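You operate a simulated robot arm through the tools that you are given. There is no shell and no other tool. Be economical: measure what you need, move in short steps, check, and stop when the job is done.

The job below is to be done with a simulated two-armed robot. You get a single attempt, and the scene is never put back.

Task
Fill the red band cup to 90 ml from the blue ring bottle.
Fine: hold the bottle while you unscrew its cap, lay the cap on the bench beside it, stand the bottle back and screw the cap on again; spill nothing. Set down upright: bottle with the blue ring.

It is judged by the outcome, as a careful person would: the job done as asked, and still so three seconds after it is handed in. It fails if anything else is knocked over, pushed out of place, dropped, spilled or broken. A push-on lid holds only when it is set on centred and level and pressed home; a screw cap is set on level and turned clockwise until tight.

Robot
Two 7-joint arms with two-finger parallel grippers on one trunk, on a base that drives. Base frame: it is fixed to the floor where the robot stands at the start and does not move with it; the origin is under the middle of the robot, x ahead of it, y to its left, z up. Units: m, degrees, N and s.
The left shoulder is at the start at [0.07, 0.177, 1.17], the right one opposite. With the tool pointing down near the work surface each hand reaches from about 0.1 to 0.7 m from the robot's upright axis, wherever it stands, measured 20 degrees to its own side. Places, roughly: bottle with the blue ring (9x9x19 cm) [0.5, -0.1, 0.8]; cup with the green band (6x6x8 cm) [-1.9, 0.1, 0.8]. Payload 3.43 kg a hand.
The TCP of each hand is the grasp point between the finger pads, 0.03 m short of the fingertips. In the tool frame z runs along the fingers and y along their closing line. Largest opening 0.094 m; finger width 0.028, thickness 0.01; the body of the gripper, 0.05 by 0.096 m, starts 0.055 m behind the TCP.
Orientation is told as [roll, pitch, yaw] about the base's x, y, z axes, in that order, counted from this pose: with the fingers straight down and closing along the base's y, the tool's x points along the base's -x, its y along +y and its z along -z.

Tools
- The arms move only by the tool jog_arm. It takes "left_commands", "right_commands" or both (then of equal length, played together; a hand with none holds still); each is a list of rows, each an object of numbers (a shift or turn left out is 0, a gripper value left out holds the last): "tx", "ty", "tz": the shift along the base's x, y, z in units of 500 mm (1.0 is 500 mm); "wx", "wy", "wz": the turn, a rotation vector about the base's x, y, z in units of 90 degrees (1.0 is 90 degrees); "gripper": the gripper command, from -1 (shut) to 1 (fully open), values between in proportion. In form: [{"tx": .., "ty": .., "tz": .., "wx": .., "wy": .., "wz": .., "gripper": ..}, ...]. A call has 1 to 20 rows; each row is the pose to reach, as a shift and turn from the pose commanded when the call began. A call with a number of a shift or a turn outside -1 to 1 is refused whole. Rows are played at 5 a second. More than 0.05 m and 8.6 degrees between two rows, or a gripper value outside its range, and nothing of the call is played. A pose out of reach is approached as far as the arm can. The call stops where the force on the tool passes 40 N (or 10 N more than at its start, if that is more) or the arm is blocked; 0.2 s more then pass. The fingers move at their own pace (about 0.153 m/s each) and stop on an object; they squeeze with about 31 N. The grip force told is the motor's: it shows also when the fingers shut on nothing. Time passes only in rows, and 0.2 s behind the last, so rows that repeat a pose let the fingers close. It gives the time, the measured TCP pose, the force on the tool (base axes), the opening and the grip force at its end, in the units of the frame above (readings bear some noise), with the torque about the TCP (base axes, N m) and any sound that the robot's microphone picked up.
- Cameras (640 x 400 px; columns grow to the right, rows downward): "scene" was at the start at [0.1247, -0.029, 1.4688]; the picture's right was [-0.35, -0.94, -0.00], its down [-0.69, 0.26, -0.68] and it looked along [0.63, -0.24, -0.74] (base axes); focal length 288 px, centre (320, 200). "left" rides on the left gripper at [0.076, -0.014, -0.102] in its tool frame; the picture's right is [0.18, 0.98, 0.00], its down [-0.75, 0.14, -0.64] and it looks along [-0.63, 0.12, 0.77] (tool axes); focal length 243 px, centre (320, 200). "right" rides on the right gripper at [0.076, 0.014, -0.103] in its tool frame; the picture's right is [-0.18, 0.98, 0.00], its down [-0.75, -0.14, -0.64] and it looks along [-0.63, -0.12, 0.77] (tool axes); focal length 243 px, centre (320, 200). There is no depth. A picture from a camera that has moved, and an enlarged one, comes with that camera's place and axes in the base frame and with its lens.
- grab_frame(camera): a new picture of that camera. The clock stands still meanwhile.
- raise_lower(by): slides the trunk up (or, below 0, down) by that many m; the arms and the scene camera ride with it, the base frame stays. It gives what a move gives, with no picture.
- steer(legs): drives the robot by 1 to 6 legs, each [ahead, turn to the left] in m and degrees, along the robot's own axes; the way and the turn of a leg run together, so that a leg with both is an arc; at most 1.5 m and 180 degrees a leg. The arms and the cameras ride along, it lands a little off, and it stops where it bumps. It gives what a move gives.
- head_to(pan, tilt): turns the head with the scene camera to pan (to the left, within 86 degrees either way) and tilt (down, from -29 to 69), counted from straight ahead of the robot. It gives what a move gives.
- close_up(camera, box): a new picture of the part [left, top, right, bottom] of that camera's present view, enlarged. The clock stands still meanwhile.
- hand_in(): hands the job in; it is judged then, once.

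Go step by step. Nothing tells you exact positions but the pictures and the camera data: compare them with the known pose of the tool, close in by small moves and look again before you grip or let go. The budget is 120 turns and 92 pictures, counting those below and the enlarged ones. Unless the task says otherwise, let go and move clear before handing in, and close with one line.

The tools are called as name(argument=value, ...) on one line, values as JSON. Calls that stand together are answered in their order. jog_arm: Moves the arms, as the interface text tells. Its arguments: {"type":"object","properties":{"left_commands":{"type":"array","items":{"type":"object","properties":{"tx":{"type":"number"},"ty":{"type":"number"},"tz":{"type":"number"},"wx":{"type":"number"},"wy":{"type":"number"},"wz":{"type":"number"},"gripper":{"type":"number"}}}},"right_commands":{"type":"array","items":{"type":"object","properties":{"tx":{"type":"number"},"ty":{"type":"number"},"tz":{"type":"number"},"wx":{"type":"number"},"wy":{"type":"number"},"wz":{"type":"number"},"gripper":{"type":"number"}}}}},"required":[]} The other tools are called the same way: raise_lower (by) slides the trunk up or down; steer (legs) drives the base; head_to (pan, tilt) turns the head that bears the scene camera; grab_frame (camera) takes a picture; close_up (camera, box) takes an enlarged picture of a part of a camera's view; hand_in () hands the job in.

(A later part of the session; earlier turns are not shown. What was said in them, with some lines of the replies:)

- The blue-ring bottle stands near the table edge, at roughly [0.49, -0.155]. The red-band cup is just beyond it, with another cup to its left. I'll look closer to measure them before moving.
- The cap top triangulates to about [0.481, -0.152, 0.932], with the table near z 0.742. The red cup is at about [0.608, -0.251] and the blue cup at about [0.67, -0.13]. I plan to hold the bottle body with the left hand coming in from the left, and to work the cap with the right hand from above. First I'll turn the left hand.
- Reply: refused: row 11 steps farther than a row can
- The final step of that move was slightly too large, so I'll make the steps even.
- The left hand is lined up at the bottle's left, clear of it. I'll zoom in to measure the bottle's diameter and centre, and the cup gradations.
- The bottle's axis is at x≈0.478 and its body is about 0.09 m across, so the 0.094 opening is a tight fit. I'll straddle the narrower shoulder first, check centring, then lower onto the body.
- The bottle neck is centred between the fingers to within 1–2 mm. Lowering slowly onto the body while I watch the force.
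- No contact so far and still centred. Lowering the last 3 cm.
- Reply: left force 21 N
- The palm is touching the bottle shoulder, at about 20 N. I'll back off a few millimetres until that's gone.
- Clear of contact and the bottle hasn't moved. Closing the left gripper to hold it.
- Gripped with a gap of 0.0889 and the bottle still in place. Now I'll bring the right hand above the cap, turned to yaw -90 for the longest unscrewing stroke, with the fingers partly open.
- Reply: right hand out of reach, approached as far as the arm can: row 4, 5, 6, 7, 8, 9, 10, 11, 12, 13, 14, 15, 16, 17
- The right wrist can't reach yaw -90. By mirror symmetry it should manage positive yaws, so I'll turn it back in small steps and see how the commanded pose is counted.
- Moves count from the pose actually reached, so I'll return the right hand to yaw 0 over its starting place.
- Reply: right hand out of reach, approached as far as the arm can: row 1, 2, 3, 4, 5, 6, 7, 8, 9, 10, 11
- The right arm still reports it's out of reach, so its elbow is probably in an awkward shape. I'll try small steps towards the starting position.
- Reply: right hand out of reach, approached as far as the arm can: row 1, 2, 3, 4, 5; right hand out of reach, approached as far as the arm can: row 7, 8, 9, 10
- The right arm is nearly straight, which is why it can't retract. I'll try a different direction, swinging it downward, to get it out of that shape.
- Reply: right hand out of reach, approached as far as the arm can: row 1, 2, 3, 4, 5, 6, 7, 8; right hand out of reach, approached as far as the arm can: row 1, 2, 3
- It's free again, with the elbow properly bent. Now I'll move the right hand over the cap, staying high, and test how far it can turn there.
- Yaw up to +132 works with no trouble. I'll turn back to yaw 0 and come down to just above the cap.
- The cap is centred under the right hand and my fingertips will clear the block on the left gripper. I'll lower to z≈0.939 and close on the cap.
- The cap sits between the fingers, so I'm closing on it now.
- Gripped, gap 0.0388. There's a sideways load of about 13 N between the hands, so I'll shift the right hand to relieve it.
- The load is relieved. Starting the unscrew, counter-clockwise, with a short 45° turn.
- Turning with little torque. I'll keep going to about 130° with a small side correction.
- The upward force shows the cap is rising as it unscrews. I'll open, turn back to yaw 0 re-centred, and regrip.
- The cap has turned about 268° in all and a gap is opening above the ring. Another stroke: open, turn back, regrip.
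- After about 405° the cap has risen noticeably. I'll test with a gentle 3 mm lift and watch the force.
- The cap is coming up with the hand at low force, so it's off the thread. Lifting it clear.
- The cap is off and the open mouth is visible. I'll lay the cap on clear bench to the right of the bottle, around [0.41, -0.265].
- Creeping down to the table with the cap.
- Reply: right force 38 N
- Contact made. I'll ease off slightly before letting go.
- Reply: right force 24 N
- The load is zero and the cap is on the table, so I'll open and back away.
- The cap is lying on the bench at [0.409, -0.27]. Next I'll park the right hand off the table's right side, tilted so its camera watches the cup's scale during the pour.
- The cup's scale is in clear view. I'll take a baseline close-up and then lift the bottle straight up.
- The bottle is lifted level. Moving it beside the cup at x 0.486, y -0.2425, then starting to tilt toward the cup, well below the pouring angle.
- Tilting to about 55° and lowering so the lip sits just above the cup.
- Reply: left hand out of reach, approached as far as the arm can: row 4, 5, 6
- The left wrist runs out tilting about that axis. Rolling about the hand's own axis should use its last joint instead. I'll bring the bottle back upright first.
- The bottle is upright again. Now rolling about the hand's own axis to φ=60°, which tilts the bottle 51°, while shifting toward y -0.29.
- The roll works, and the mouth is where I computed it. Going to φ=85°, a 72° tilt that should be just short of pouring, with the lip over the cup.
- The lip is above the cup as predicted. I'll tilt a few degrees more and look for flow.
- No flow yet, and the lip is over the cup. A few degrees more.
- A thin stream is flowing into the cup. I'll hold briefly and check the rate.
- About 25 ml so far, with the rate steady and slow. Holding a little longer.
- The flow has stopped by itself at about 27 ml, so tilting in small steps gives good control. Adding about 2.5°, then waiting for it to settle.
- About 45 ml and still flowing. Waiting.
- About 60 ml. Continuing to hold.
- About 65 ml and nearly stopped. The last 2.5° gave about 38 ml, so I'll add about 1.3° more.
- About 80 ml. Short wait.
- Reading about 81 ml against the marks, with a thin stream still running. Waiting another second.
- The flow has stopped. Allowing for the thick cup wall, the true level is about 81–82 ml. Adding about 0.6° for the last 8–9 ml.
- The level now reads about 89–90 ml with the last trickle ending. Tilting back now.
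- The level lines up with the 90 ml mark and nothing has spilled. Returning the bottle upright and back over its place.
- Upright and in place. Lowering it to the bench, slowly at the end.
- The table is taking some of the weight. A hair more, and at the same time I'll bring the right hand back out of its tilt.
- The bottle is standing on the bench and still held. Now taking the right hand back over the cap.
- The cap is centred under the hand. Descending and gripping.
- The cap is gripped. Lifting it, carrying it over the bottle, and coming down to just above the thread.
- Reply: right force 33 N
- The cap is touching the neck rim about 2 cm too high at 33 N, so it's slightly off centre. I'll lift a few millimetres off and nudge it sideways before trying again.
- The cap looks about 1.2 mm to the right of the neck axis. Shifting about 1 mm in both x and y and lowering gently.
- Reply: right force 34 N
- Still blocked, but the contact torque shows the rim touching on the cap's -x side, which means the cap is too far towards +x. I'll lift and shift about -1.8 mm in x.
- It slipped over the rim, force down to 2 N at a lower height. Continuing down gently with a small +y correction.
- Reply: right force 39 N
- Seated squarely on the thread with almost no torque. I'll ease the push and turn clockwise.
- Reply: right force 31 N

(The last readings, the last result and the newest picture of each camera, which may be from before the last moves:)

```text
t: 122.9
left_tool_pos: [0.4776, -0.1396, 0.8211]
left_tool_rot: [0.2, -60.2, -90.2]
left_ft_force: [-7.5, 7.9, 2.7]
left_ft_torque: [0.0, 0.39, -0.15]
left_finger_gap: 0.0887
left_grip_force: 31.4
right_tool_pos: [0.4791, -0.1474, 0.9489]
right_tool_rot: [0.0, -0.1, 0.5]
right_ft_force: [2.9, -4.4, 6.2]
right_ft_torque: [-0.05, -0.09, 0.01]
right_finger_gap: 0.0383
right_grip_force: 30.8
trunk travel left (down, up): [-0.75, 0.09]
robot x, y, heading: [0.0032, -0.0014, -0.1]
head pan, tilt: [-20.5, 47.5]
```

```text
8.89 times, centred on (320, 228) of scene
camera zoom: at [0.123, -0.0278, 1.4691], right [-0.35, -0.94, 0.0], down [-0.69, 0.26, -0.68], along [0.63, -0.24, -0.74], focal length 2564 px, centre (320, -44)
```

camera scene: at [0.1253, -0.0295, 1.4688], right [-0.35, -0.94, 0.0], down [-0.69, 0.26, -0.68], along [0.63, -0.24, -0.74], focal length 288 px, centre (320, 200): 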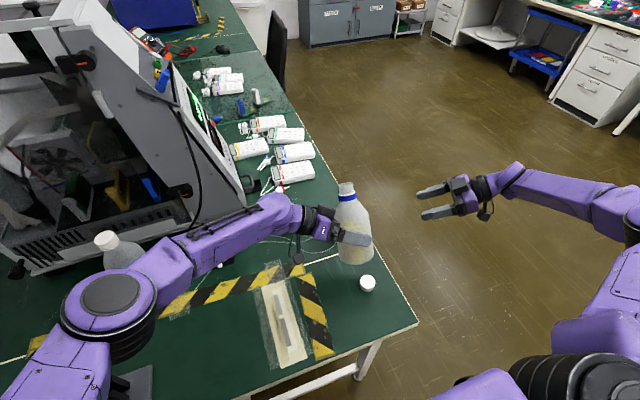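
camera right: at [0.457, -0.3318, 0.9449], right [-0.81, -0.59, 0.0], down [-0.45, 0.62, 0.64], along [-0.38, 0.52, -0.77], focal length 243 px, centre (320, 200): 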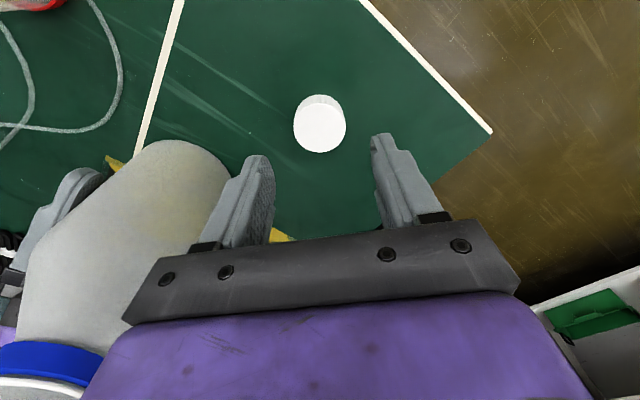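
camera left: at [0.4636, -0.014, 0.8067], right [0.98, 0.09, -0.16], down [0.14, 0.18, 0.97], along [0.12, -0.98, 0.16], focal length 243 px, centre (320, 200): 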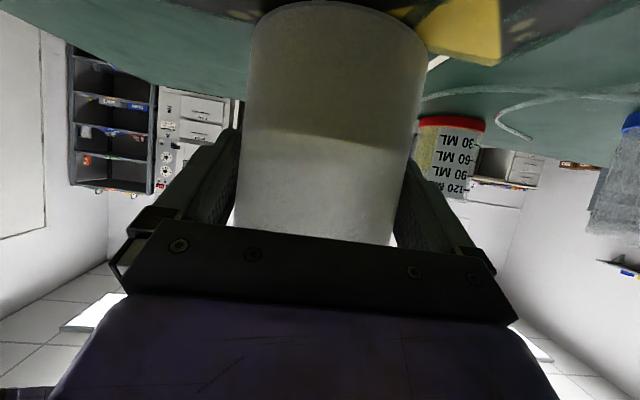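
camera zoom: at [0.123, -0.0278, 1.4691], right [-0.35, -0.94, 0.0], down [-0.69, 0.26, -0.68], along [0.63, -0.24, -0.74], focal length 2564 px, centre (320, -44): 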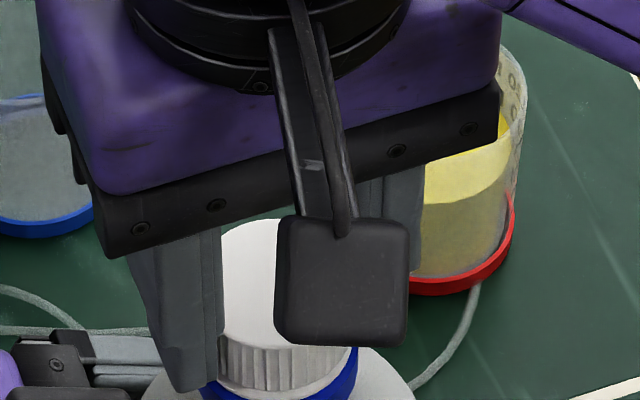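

The vertical load fell as it turned, so the thread has caught. Open, turn back, regrip.

jog_arm(right_commands=[{"gripper": 0.25}, {"gripper": 0.25}, {"wz": 0.09}, {"wz": 0.18}, {"wz": 0.27}, {"wz": 0.36}, {"wz": 0.45}, {"wz": 0.54}, {"wz": 0.63}, {"wz": 0.72}, {"wz": 0.81}, {"wz": 0.9}, {"wz": 0.99}])

jog_arm(right_commands=[{"wz": 0.09}, {"wz": 0.18}, {"wz": 0.27}, {"wz": 0.36}, {"wz": 0.45}, {"wz": 0.51}, {"wz": 0.51, "tz": -0.002}, {"wz": 0.51, "tz": -0.002, "gripper": -1}, {"wz": 0.51, "tz": -0.002}, {"wz": 0.51, "tz": -0.002}])

```text
t: 125.7
left_tool_pos: [0.4796, -0.1418, 0.8221]
left_tool_rot: [0.2, -60.1, -90.1]
left_ft_force: [3.6, -1.2, 10.6]
left_ft_torque: [-0.07, 0.12, 0.07]
left_finger_gap: 0.0889
left_grip_force: 31.3
right_tool_pos: [0.479, -0.1487, 0.948]
right_tool_rot: [0.1, -0.2, 89.9]
right_ft_force: [-0.2, -0.2, 0.0]
right_ft_torque: [0.01, -0.03, -0.03]
right_finger_gap: 0.0585
right_grip_force: 0.0
trunk travel left (down, up): [-0.75, 0.09]
robot x, y, heading: [0.0008, -0.0017, -0.0]
head pan, tilt: [-20.5, 47.5]
```

```text
t: 127.9
left_tool_pos: [0.4791, -0.1405, 0.8212]
left_tool_rot: [0.1, -60.1, -90.1]
left_ft_force: [7.0, -2.5, 13.8]
left_ft_torque: [-0.09, 0.01, 0.1]
left_finger_gap: 0.0888
left_grip_force: 30.8
right_tool_pos: [0.4783, -0.1472, 0.9467]
right_tool_rot: [0.1, 0.0, 135.7]
right_ft_force: [-0.6, 0.2, 0.8]
right_ft_torque: [-0.1, 0.11, 0.0]
right_finger_gap: 0.0379
right_grip_force: 31.2
trunk travel left (down, up): [-0.75, 0.09]
robot x, y, heading: [-0.0002, 0.0017, 0.0]
head pan, tilt: [-20.5, 47.5]
```

jog_arm(right_commands=[{"wz": -0.08}, {"wz": -0.16}, {"wz": -0.24, "tz": -0.001}, {"wz": -0.32, "tz": -0.001}, {"wz": -0.4, "tz": -0.001}, {"wz": -0.48, "tz": -0.001}, {"wz": -0.56, "tz": -0.002}, {"wz": -0.64, "tz": -0.002}, {"wz": -0.72, "tz": -0.002}, {"wz": -0.8, "tz": -0.002}, {"wz": -0.88, "tz": -0.002}, {"wz": -0.96, "tz": -0.002}])

jog_arm(right_commands=[{"wz": -0.08}, {"wz": -0.16}, {"wz": -0.24}, {"wz": -0.32, "tz": -0.001}, {"wz": -0.4, "tz": -0.001}, {"wz": -0.48, "tz": -0.001}, {"wz": -0.54, "tz": -0.001}])

```text
t: 130.5
left_tool_pos: [0.4782, -0.1419, 0.8194]
left_tool_rot: [0.2, -60.1, -90.2]
left_ft_force: [4.6, -1.5, 11.1]
left_ft_torque: [-0.27, 0.03, -0.68]
left_finger_gap: 0.0885
left_grip_force: 31.7
right_tool_pos: [0.4798, -0.1479, 0.9459]
right_tool_rot: [-0.1, -0.1, 49.2]
right_ft_force: [1.1, -1.0, 3.2]
right_ft_torque: [-0.06, -0.05, 0.81]
right_finger_gap: 0.0384
right_grip_force: 31.2
trunk travel left (down, up): [-0.75, 0.09]
robot x, y, heading: [-0.0007, -0.0007, -0.0]
head pan, tilt: [-20.5, 47.5]
```

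```text
t: 132.1
left_tool_pos: [0.4779, -0.1404, 0.8204]
left_tool_rot: [0.1, -60.0, -90.1]
left_ft_force: [2.9, 0.2, 6.5]
left_ft_torque: [-0.14, -0.05, -0.74]
left_finger_gap: 0.0887
left_grip_force: 31.4
right_tool_pos: [0.478, -0.1487, 0.945]
right_tool_rot: [0.1, -0.1, 0.5]
right_ft_force: [3.8, -1.1, 11.8]
right_ft_torque: [-0.02, -0.09, 0.8]
right_finger_gap: 0.0381
right_grip_force: 31.2
trunk travel left (down, up): [-0.75, 0.09]
robot x, y, heading: [0.0022, 0.0017, 0.0]
head pan, tilt: [-20.5, 47.5]
```

The torque has risen to about 0.8 N m and stayed there, so the cap seems tight. I'll open, lift away and inspect how it sits.

jog_arm(right_commands=[{"gripper": 0.3}, {"gripper": 0.3}, {"tz": 0.03}, {"tz": 0.08}, {"tz": 0.14}, {"tz": 0.2}, {"tz": 0.26}, {"tz": 0.3, "ty": -0.06}, {"tz": 0.3, "ty": -0.14}])

close_up(camera="scene", box=[260, 220, 360, 300])

grab_frame(camera="right")

```text
t: 134.1
left_tool_pos: [0.4789, -0.1409, 0.8209]
left_tool_rot: [0.1, -60.0, -90.2]
left_ft_force: [-0.8, 0.7, 3.2]
left_ft_torque: [-0.06, 0.28, -0.01]
left_finger_gap: 0.0886
left_grip_force: 31.1
right_tool_pos: [0.48, -0.2199, 1.0971]
right_tool_rot: [0.1, 0.0, 0.7]
right_ft_force: [0.2, -0.9, 0.0]
right_ft_torque: [0.04, -0.03, 0.01]
right_finger_gap: 0.0611
right_grip_force: 0.0
trunk travel left (down, up): [-0.75, 0.09]
robot x, y, heading: [0.0012, -0.0009, 0.0]
head pan, tilt: [-20.5, 47.5]
```

```text
5.00 times, centred on (310, 260) of scene
camera zoom: at [0.1233, -0.0294, 1.469], right [-0.35, -0.94, 0.0], down [-0.69, 0.26, -0.68], along [0.63, -0.24, -0.74], focal length 1442 px, centre (370, -100)
```

zoom: 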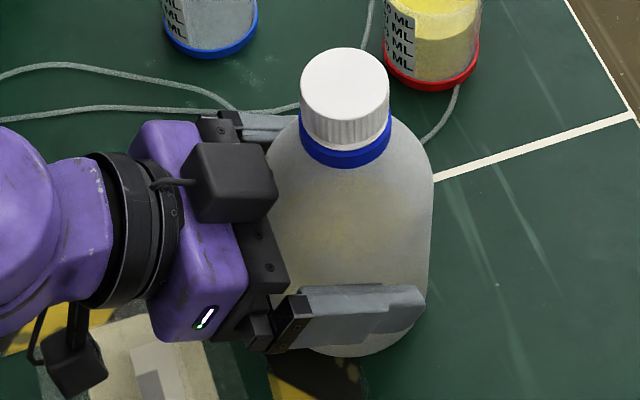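

```text
15 pictures are left
camera right: at [0.4039, -0.206, 1.1987], right [0.17, 0.98, 0.0], down [0.75, -0.13, 0.64], along [0.63, -0.11, -0.77], focal length 243 px, centre (320, 200)
```

right: 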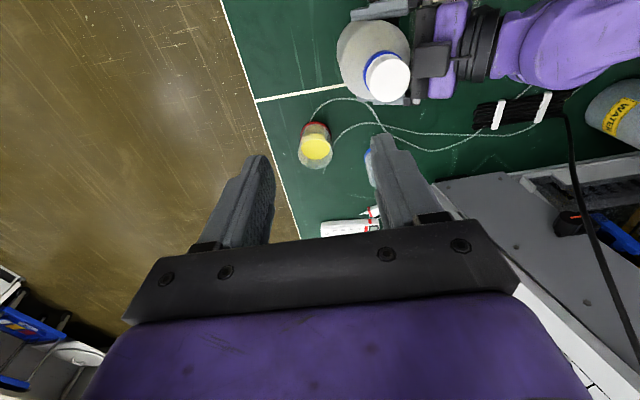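

The cap sits exactly as it did at the start, level and fully down. Now I'll open the left hand and back it straight out along its approach, watching the force.

jog_arm(left_commands=[{"gripper": 1}, {"gripper": 1}, {"gripper": 1}, {"gripper": 1}])

jog_arm(left_commands=[{"ty": 0.01, "tz": 0.006}, {"ty": 0.02, "tz": 0.012}, {"ty": 0.04, "tz": 0.023}])

close_up(camera="scene", box=[260, 220, 360, 300])

```text
t: 135.1
left_tool_pos: [0.479, -0.1425, 0.8202]
left_tool_rot: [0.0, -60.1, -90.1]
left_ft_force: [0.3, 0.0, 0.3]
left_ft_torque: [0.02, 0.01, 0.0]
left_finger_gap: 0.0938
left_grip_force: 0.1
right_tool_pos: [0.4803, -0.2183, 1.0959]
right_tool_rot: [0.2, 0.0, 0.5]
right_ft_force: [-0.1, -0.1, -0.4]
right_ft_torque: [-0.02, -0.05, -0.01]
right_finger_gap: 0.0609
right_grip_force: 0.0
trunk travel left (down, up): [-0.75, 0.09]
robot x, y, heading: [0.0023, -0.0025, 0.0]
head pan, tilt: [-20.5, 47.5]
```

```text
t: 135.9
left_tool_pos: [0.4783, -0.1218, 0.8313]
left_tool_rot: [0.1, -60.1, -90.0]
left_ft_force: [0.2, 0.5, -0.9]
left_ft_torque: [0.0, 0.01, 0.04]
left_finger_gap: 0.0939
left_grip_force: 0.0
right_tool_pos: [0.481, -0.2185, 1.0968]
right_tool_rot: [0.1, 0.1, 0.6]
right_ft_force: [-0.2, -0.3, 0.2]
right_ft_torque: [0.0, -0.01, 0.0]
right_finger_gap: 0.061
right_grip_force: 0.1
trunk travel left (down, up): [-0.75, 0.09]
robot x, y, heading: [-0.0009, 0.0018, 0.1]
head pan, tilt: [-20.5, 47.5]
```

```text
5.00 times, centred on (310, 260) of scene
camera zoom: at [0.1247, -0.0283, 1.4689], right [-0.35, -0.94, 0.0], down [-0.69, 0.26, -0.68], along [0.63, -0.24, -0.74], focal length 1442 px, centre (370, -100)
```

zoom: 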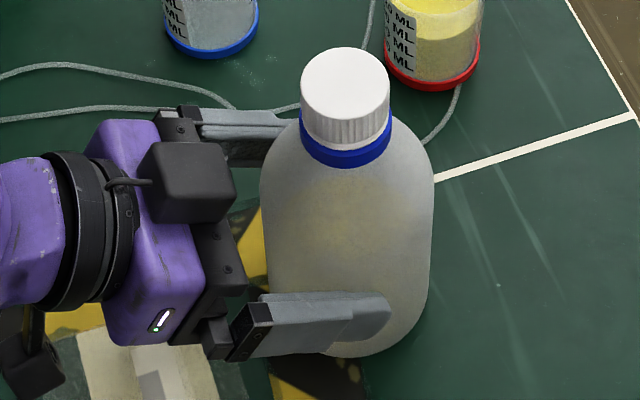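

The bottle hasn't moved and there's no contact force. Backing out fully.

jog_arm(left_commands=[{"ty": 0.02, "tz": 0.012}, {"ty": 0.05, "tz": 0.029}, {"ty": 0.09, "tz": 0.052}, {"ty": 0.14, "tz": 0.08}, {"ty": 0.2, "tz": 0.115}, {"ty": 0.26, "tz": 0.15}, {"ty": 0.3, "tz": 0.2}])

grab_frame(camera="scene")

grab_frame(camera="left")

```text
t: 137.5
left_tool_pos: [0.4782, 0.03, 0.9324]
left_tool_rot: [0.1, -60.0, -90.1]
left_ft_force: [-0.1, -0.2, -0.3]
left_ft_torque: [-0.01, 0.03, 0.0]
left_finger_gap: 0.0941
left_grip_force: 0.0
right_tool_pos: [0.4798, -0.2172, 1.097]
right_tool_rot: [0.1, -0.1, 0.6]
right_ft_force: [0.0, 0.2, -0.1]
right_ft_torque: [0.02, -0.01, 0.02]
right_finger_gap: 0.0611
right_grip_force: 0.0
trunk travel left (down, up): [-0.75, 0.09]
robot x, y, heading: [0.0037, -0.0014, -0.1]
head pan, tilt: [-20.5, 47.5]
```

```text
13 pictures are left
camera scene: at [0.1239, -0.0284, 1.4689], right [-0.35, -0.94, 0.0], down [-0.69, 0.26, -0.68], along [0.63, -0.24, -0.74], focal length 288 px, centre (320, 200)
```

scene: 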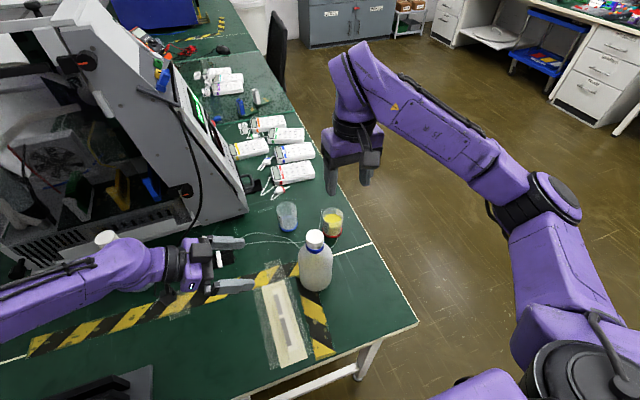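

```text
12 pictures are left
camera left: at [0.463, 0.1567, 0.9187], right [0.98, 0.09, -0.16], down [0.14, 0.18, 0.97], along [0.12, -0.98, 0.17], focal length 243 px, centre (320, 200)
```

left: 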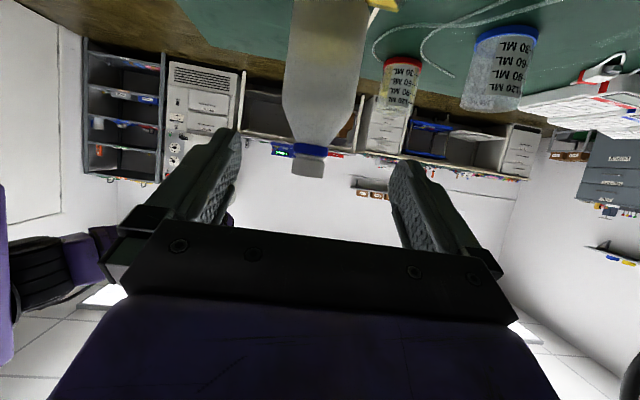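

Everything is standing as it should, with the bottle capped. One last check of the level and the table before I hand in.

close_up(camera="left", box=[370, 50, 430, 110])

close_up(camera="scene", box=[260, 180, 380, 310])

```text
6.67 times, centred on (400, 80) of left
camera zoom: at [0.463, 0.1567, 0.9187], right [0.98, 0.09, -0.16], down [0.14, 0.18, 0.97], along [0.12, -0.98, 0.17], focal length 1618 px, centre (-213, 1000)
```

zoom: 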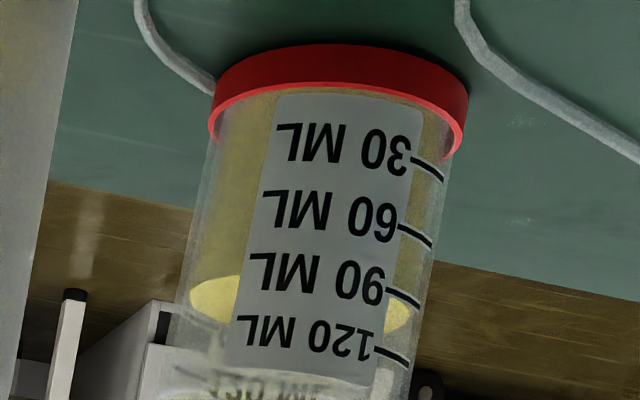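

```text
3.08 times, centred on (320, 245) of scene
camera zoom: at [0.1239, -0.0284, 1.4689], right [-0.35, -0.94, 0.0], down [-0.69, 0.26, -0.68], along [0.63, -0.24, -0.74], focal length 888 px, centre (320, 62)
```

zoom: 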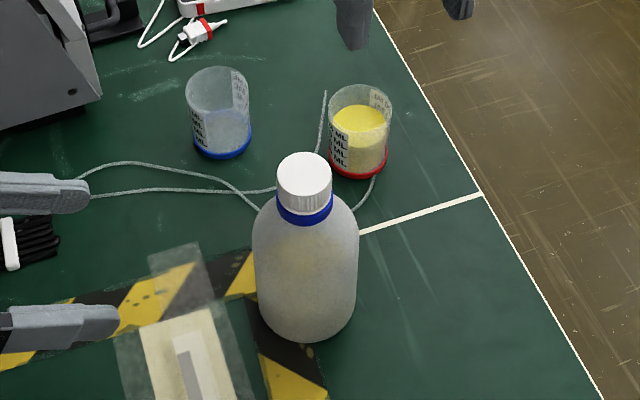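

The cup reads 90 ml and the bench is dry. The bottle is upright with its cap on, and both hands are clear, so I'm handing in.

hand_in()

```text
The job is handed in.
```

The red band cup is filled to about 90 ml, read by eye from the camera against the cup's scale. The blue ring bottle is back upright with its cap screwed tight, and I saw no spills.
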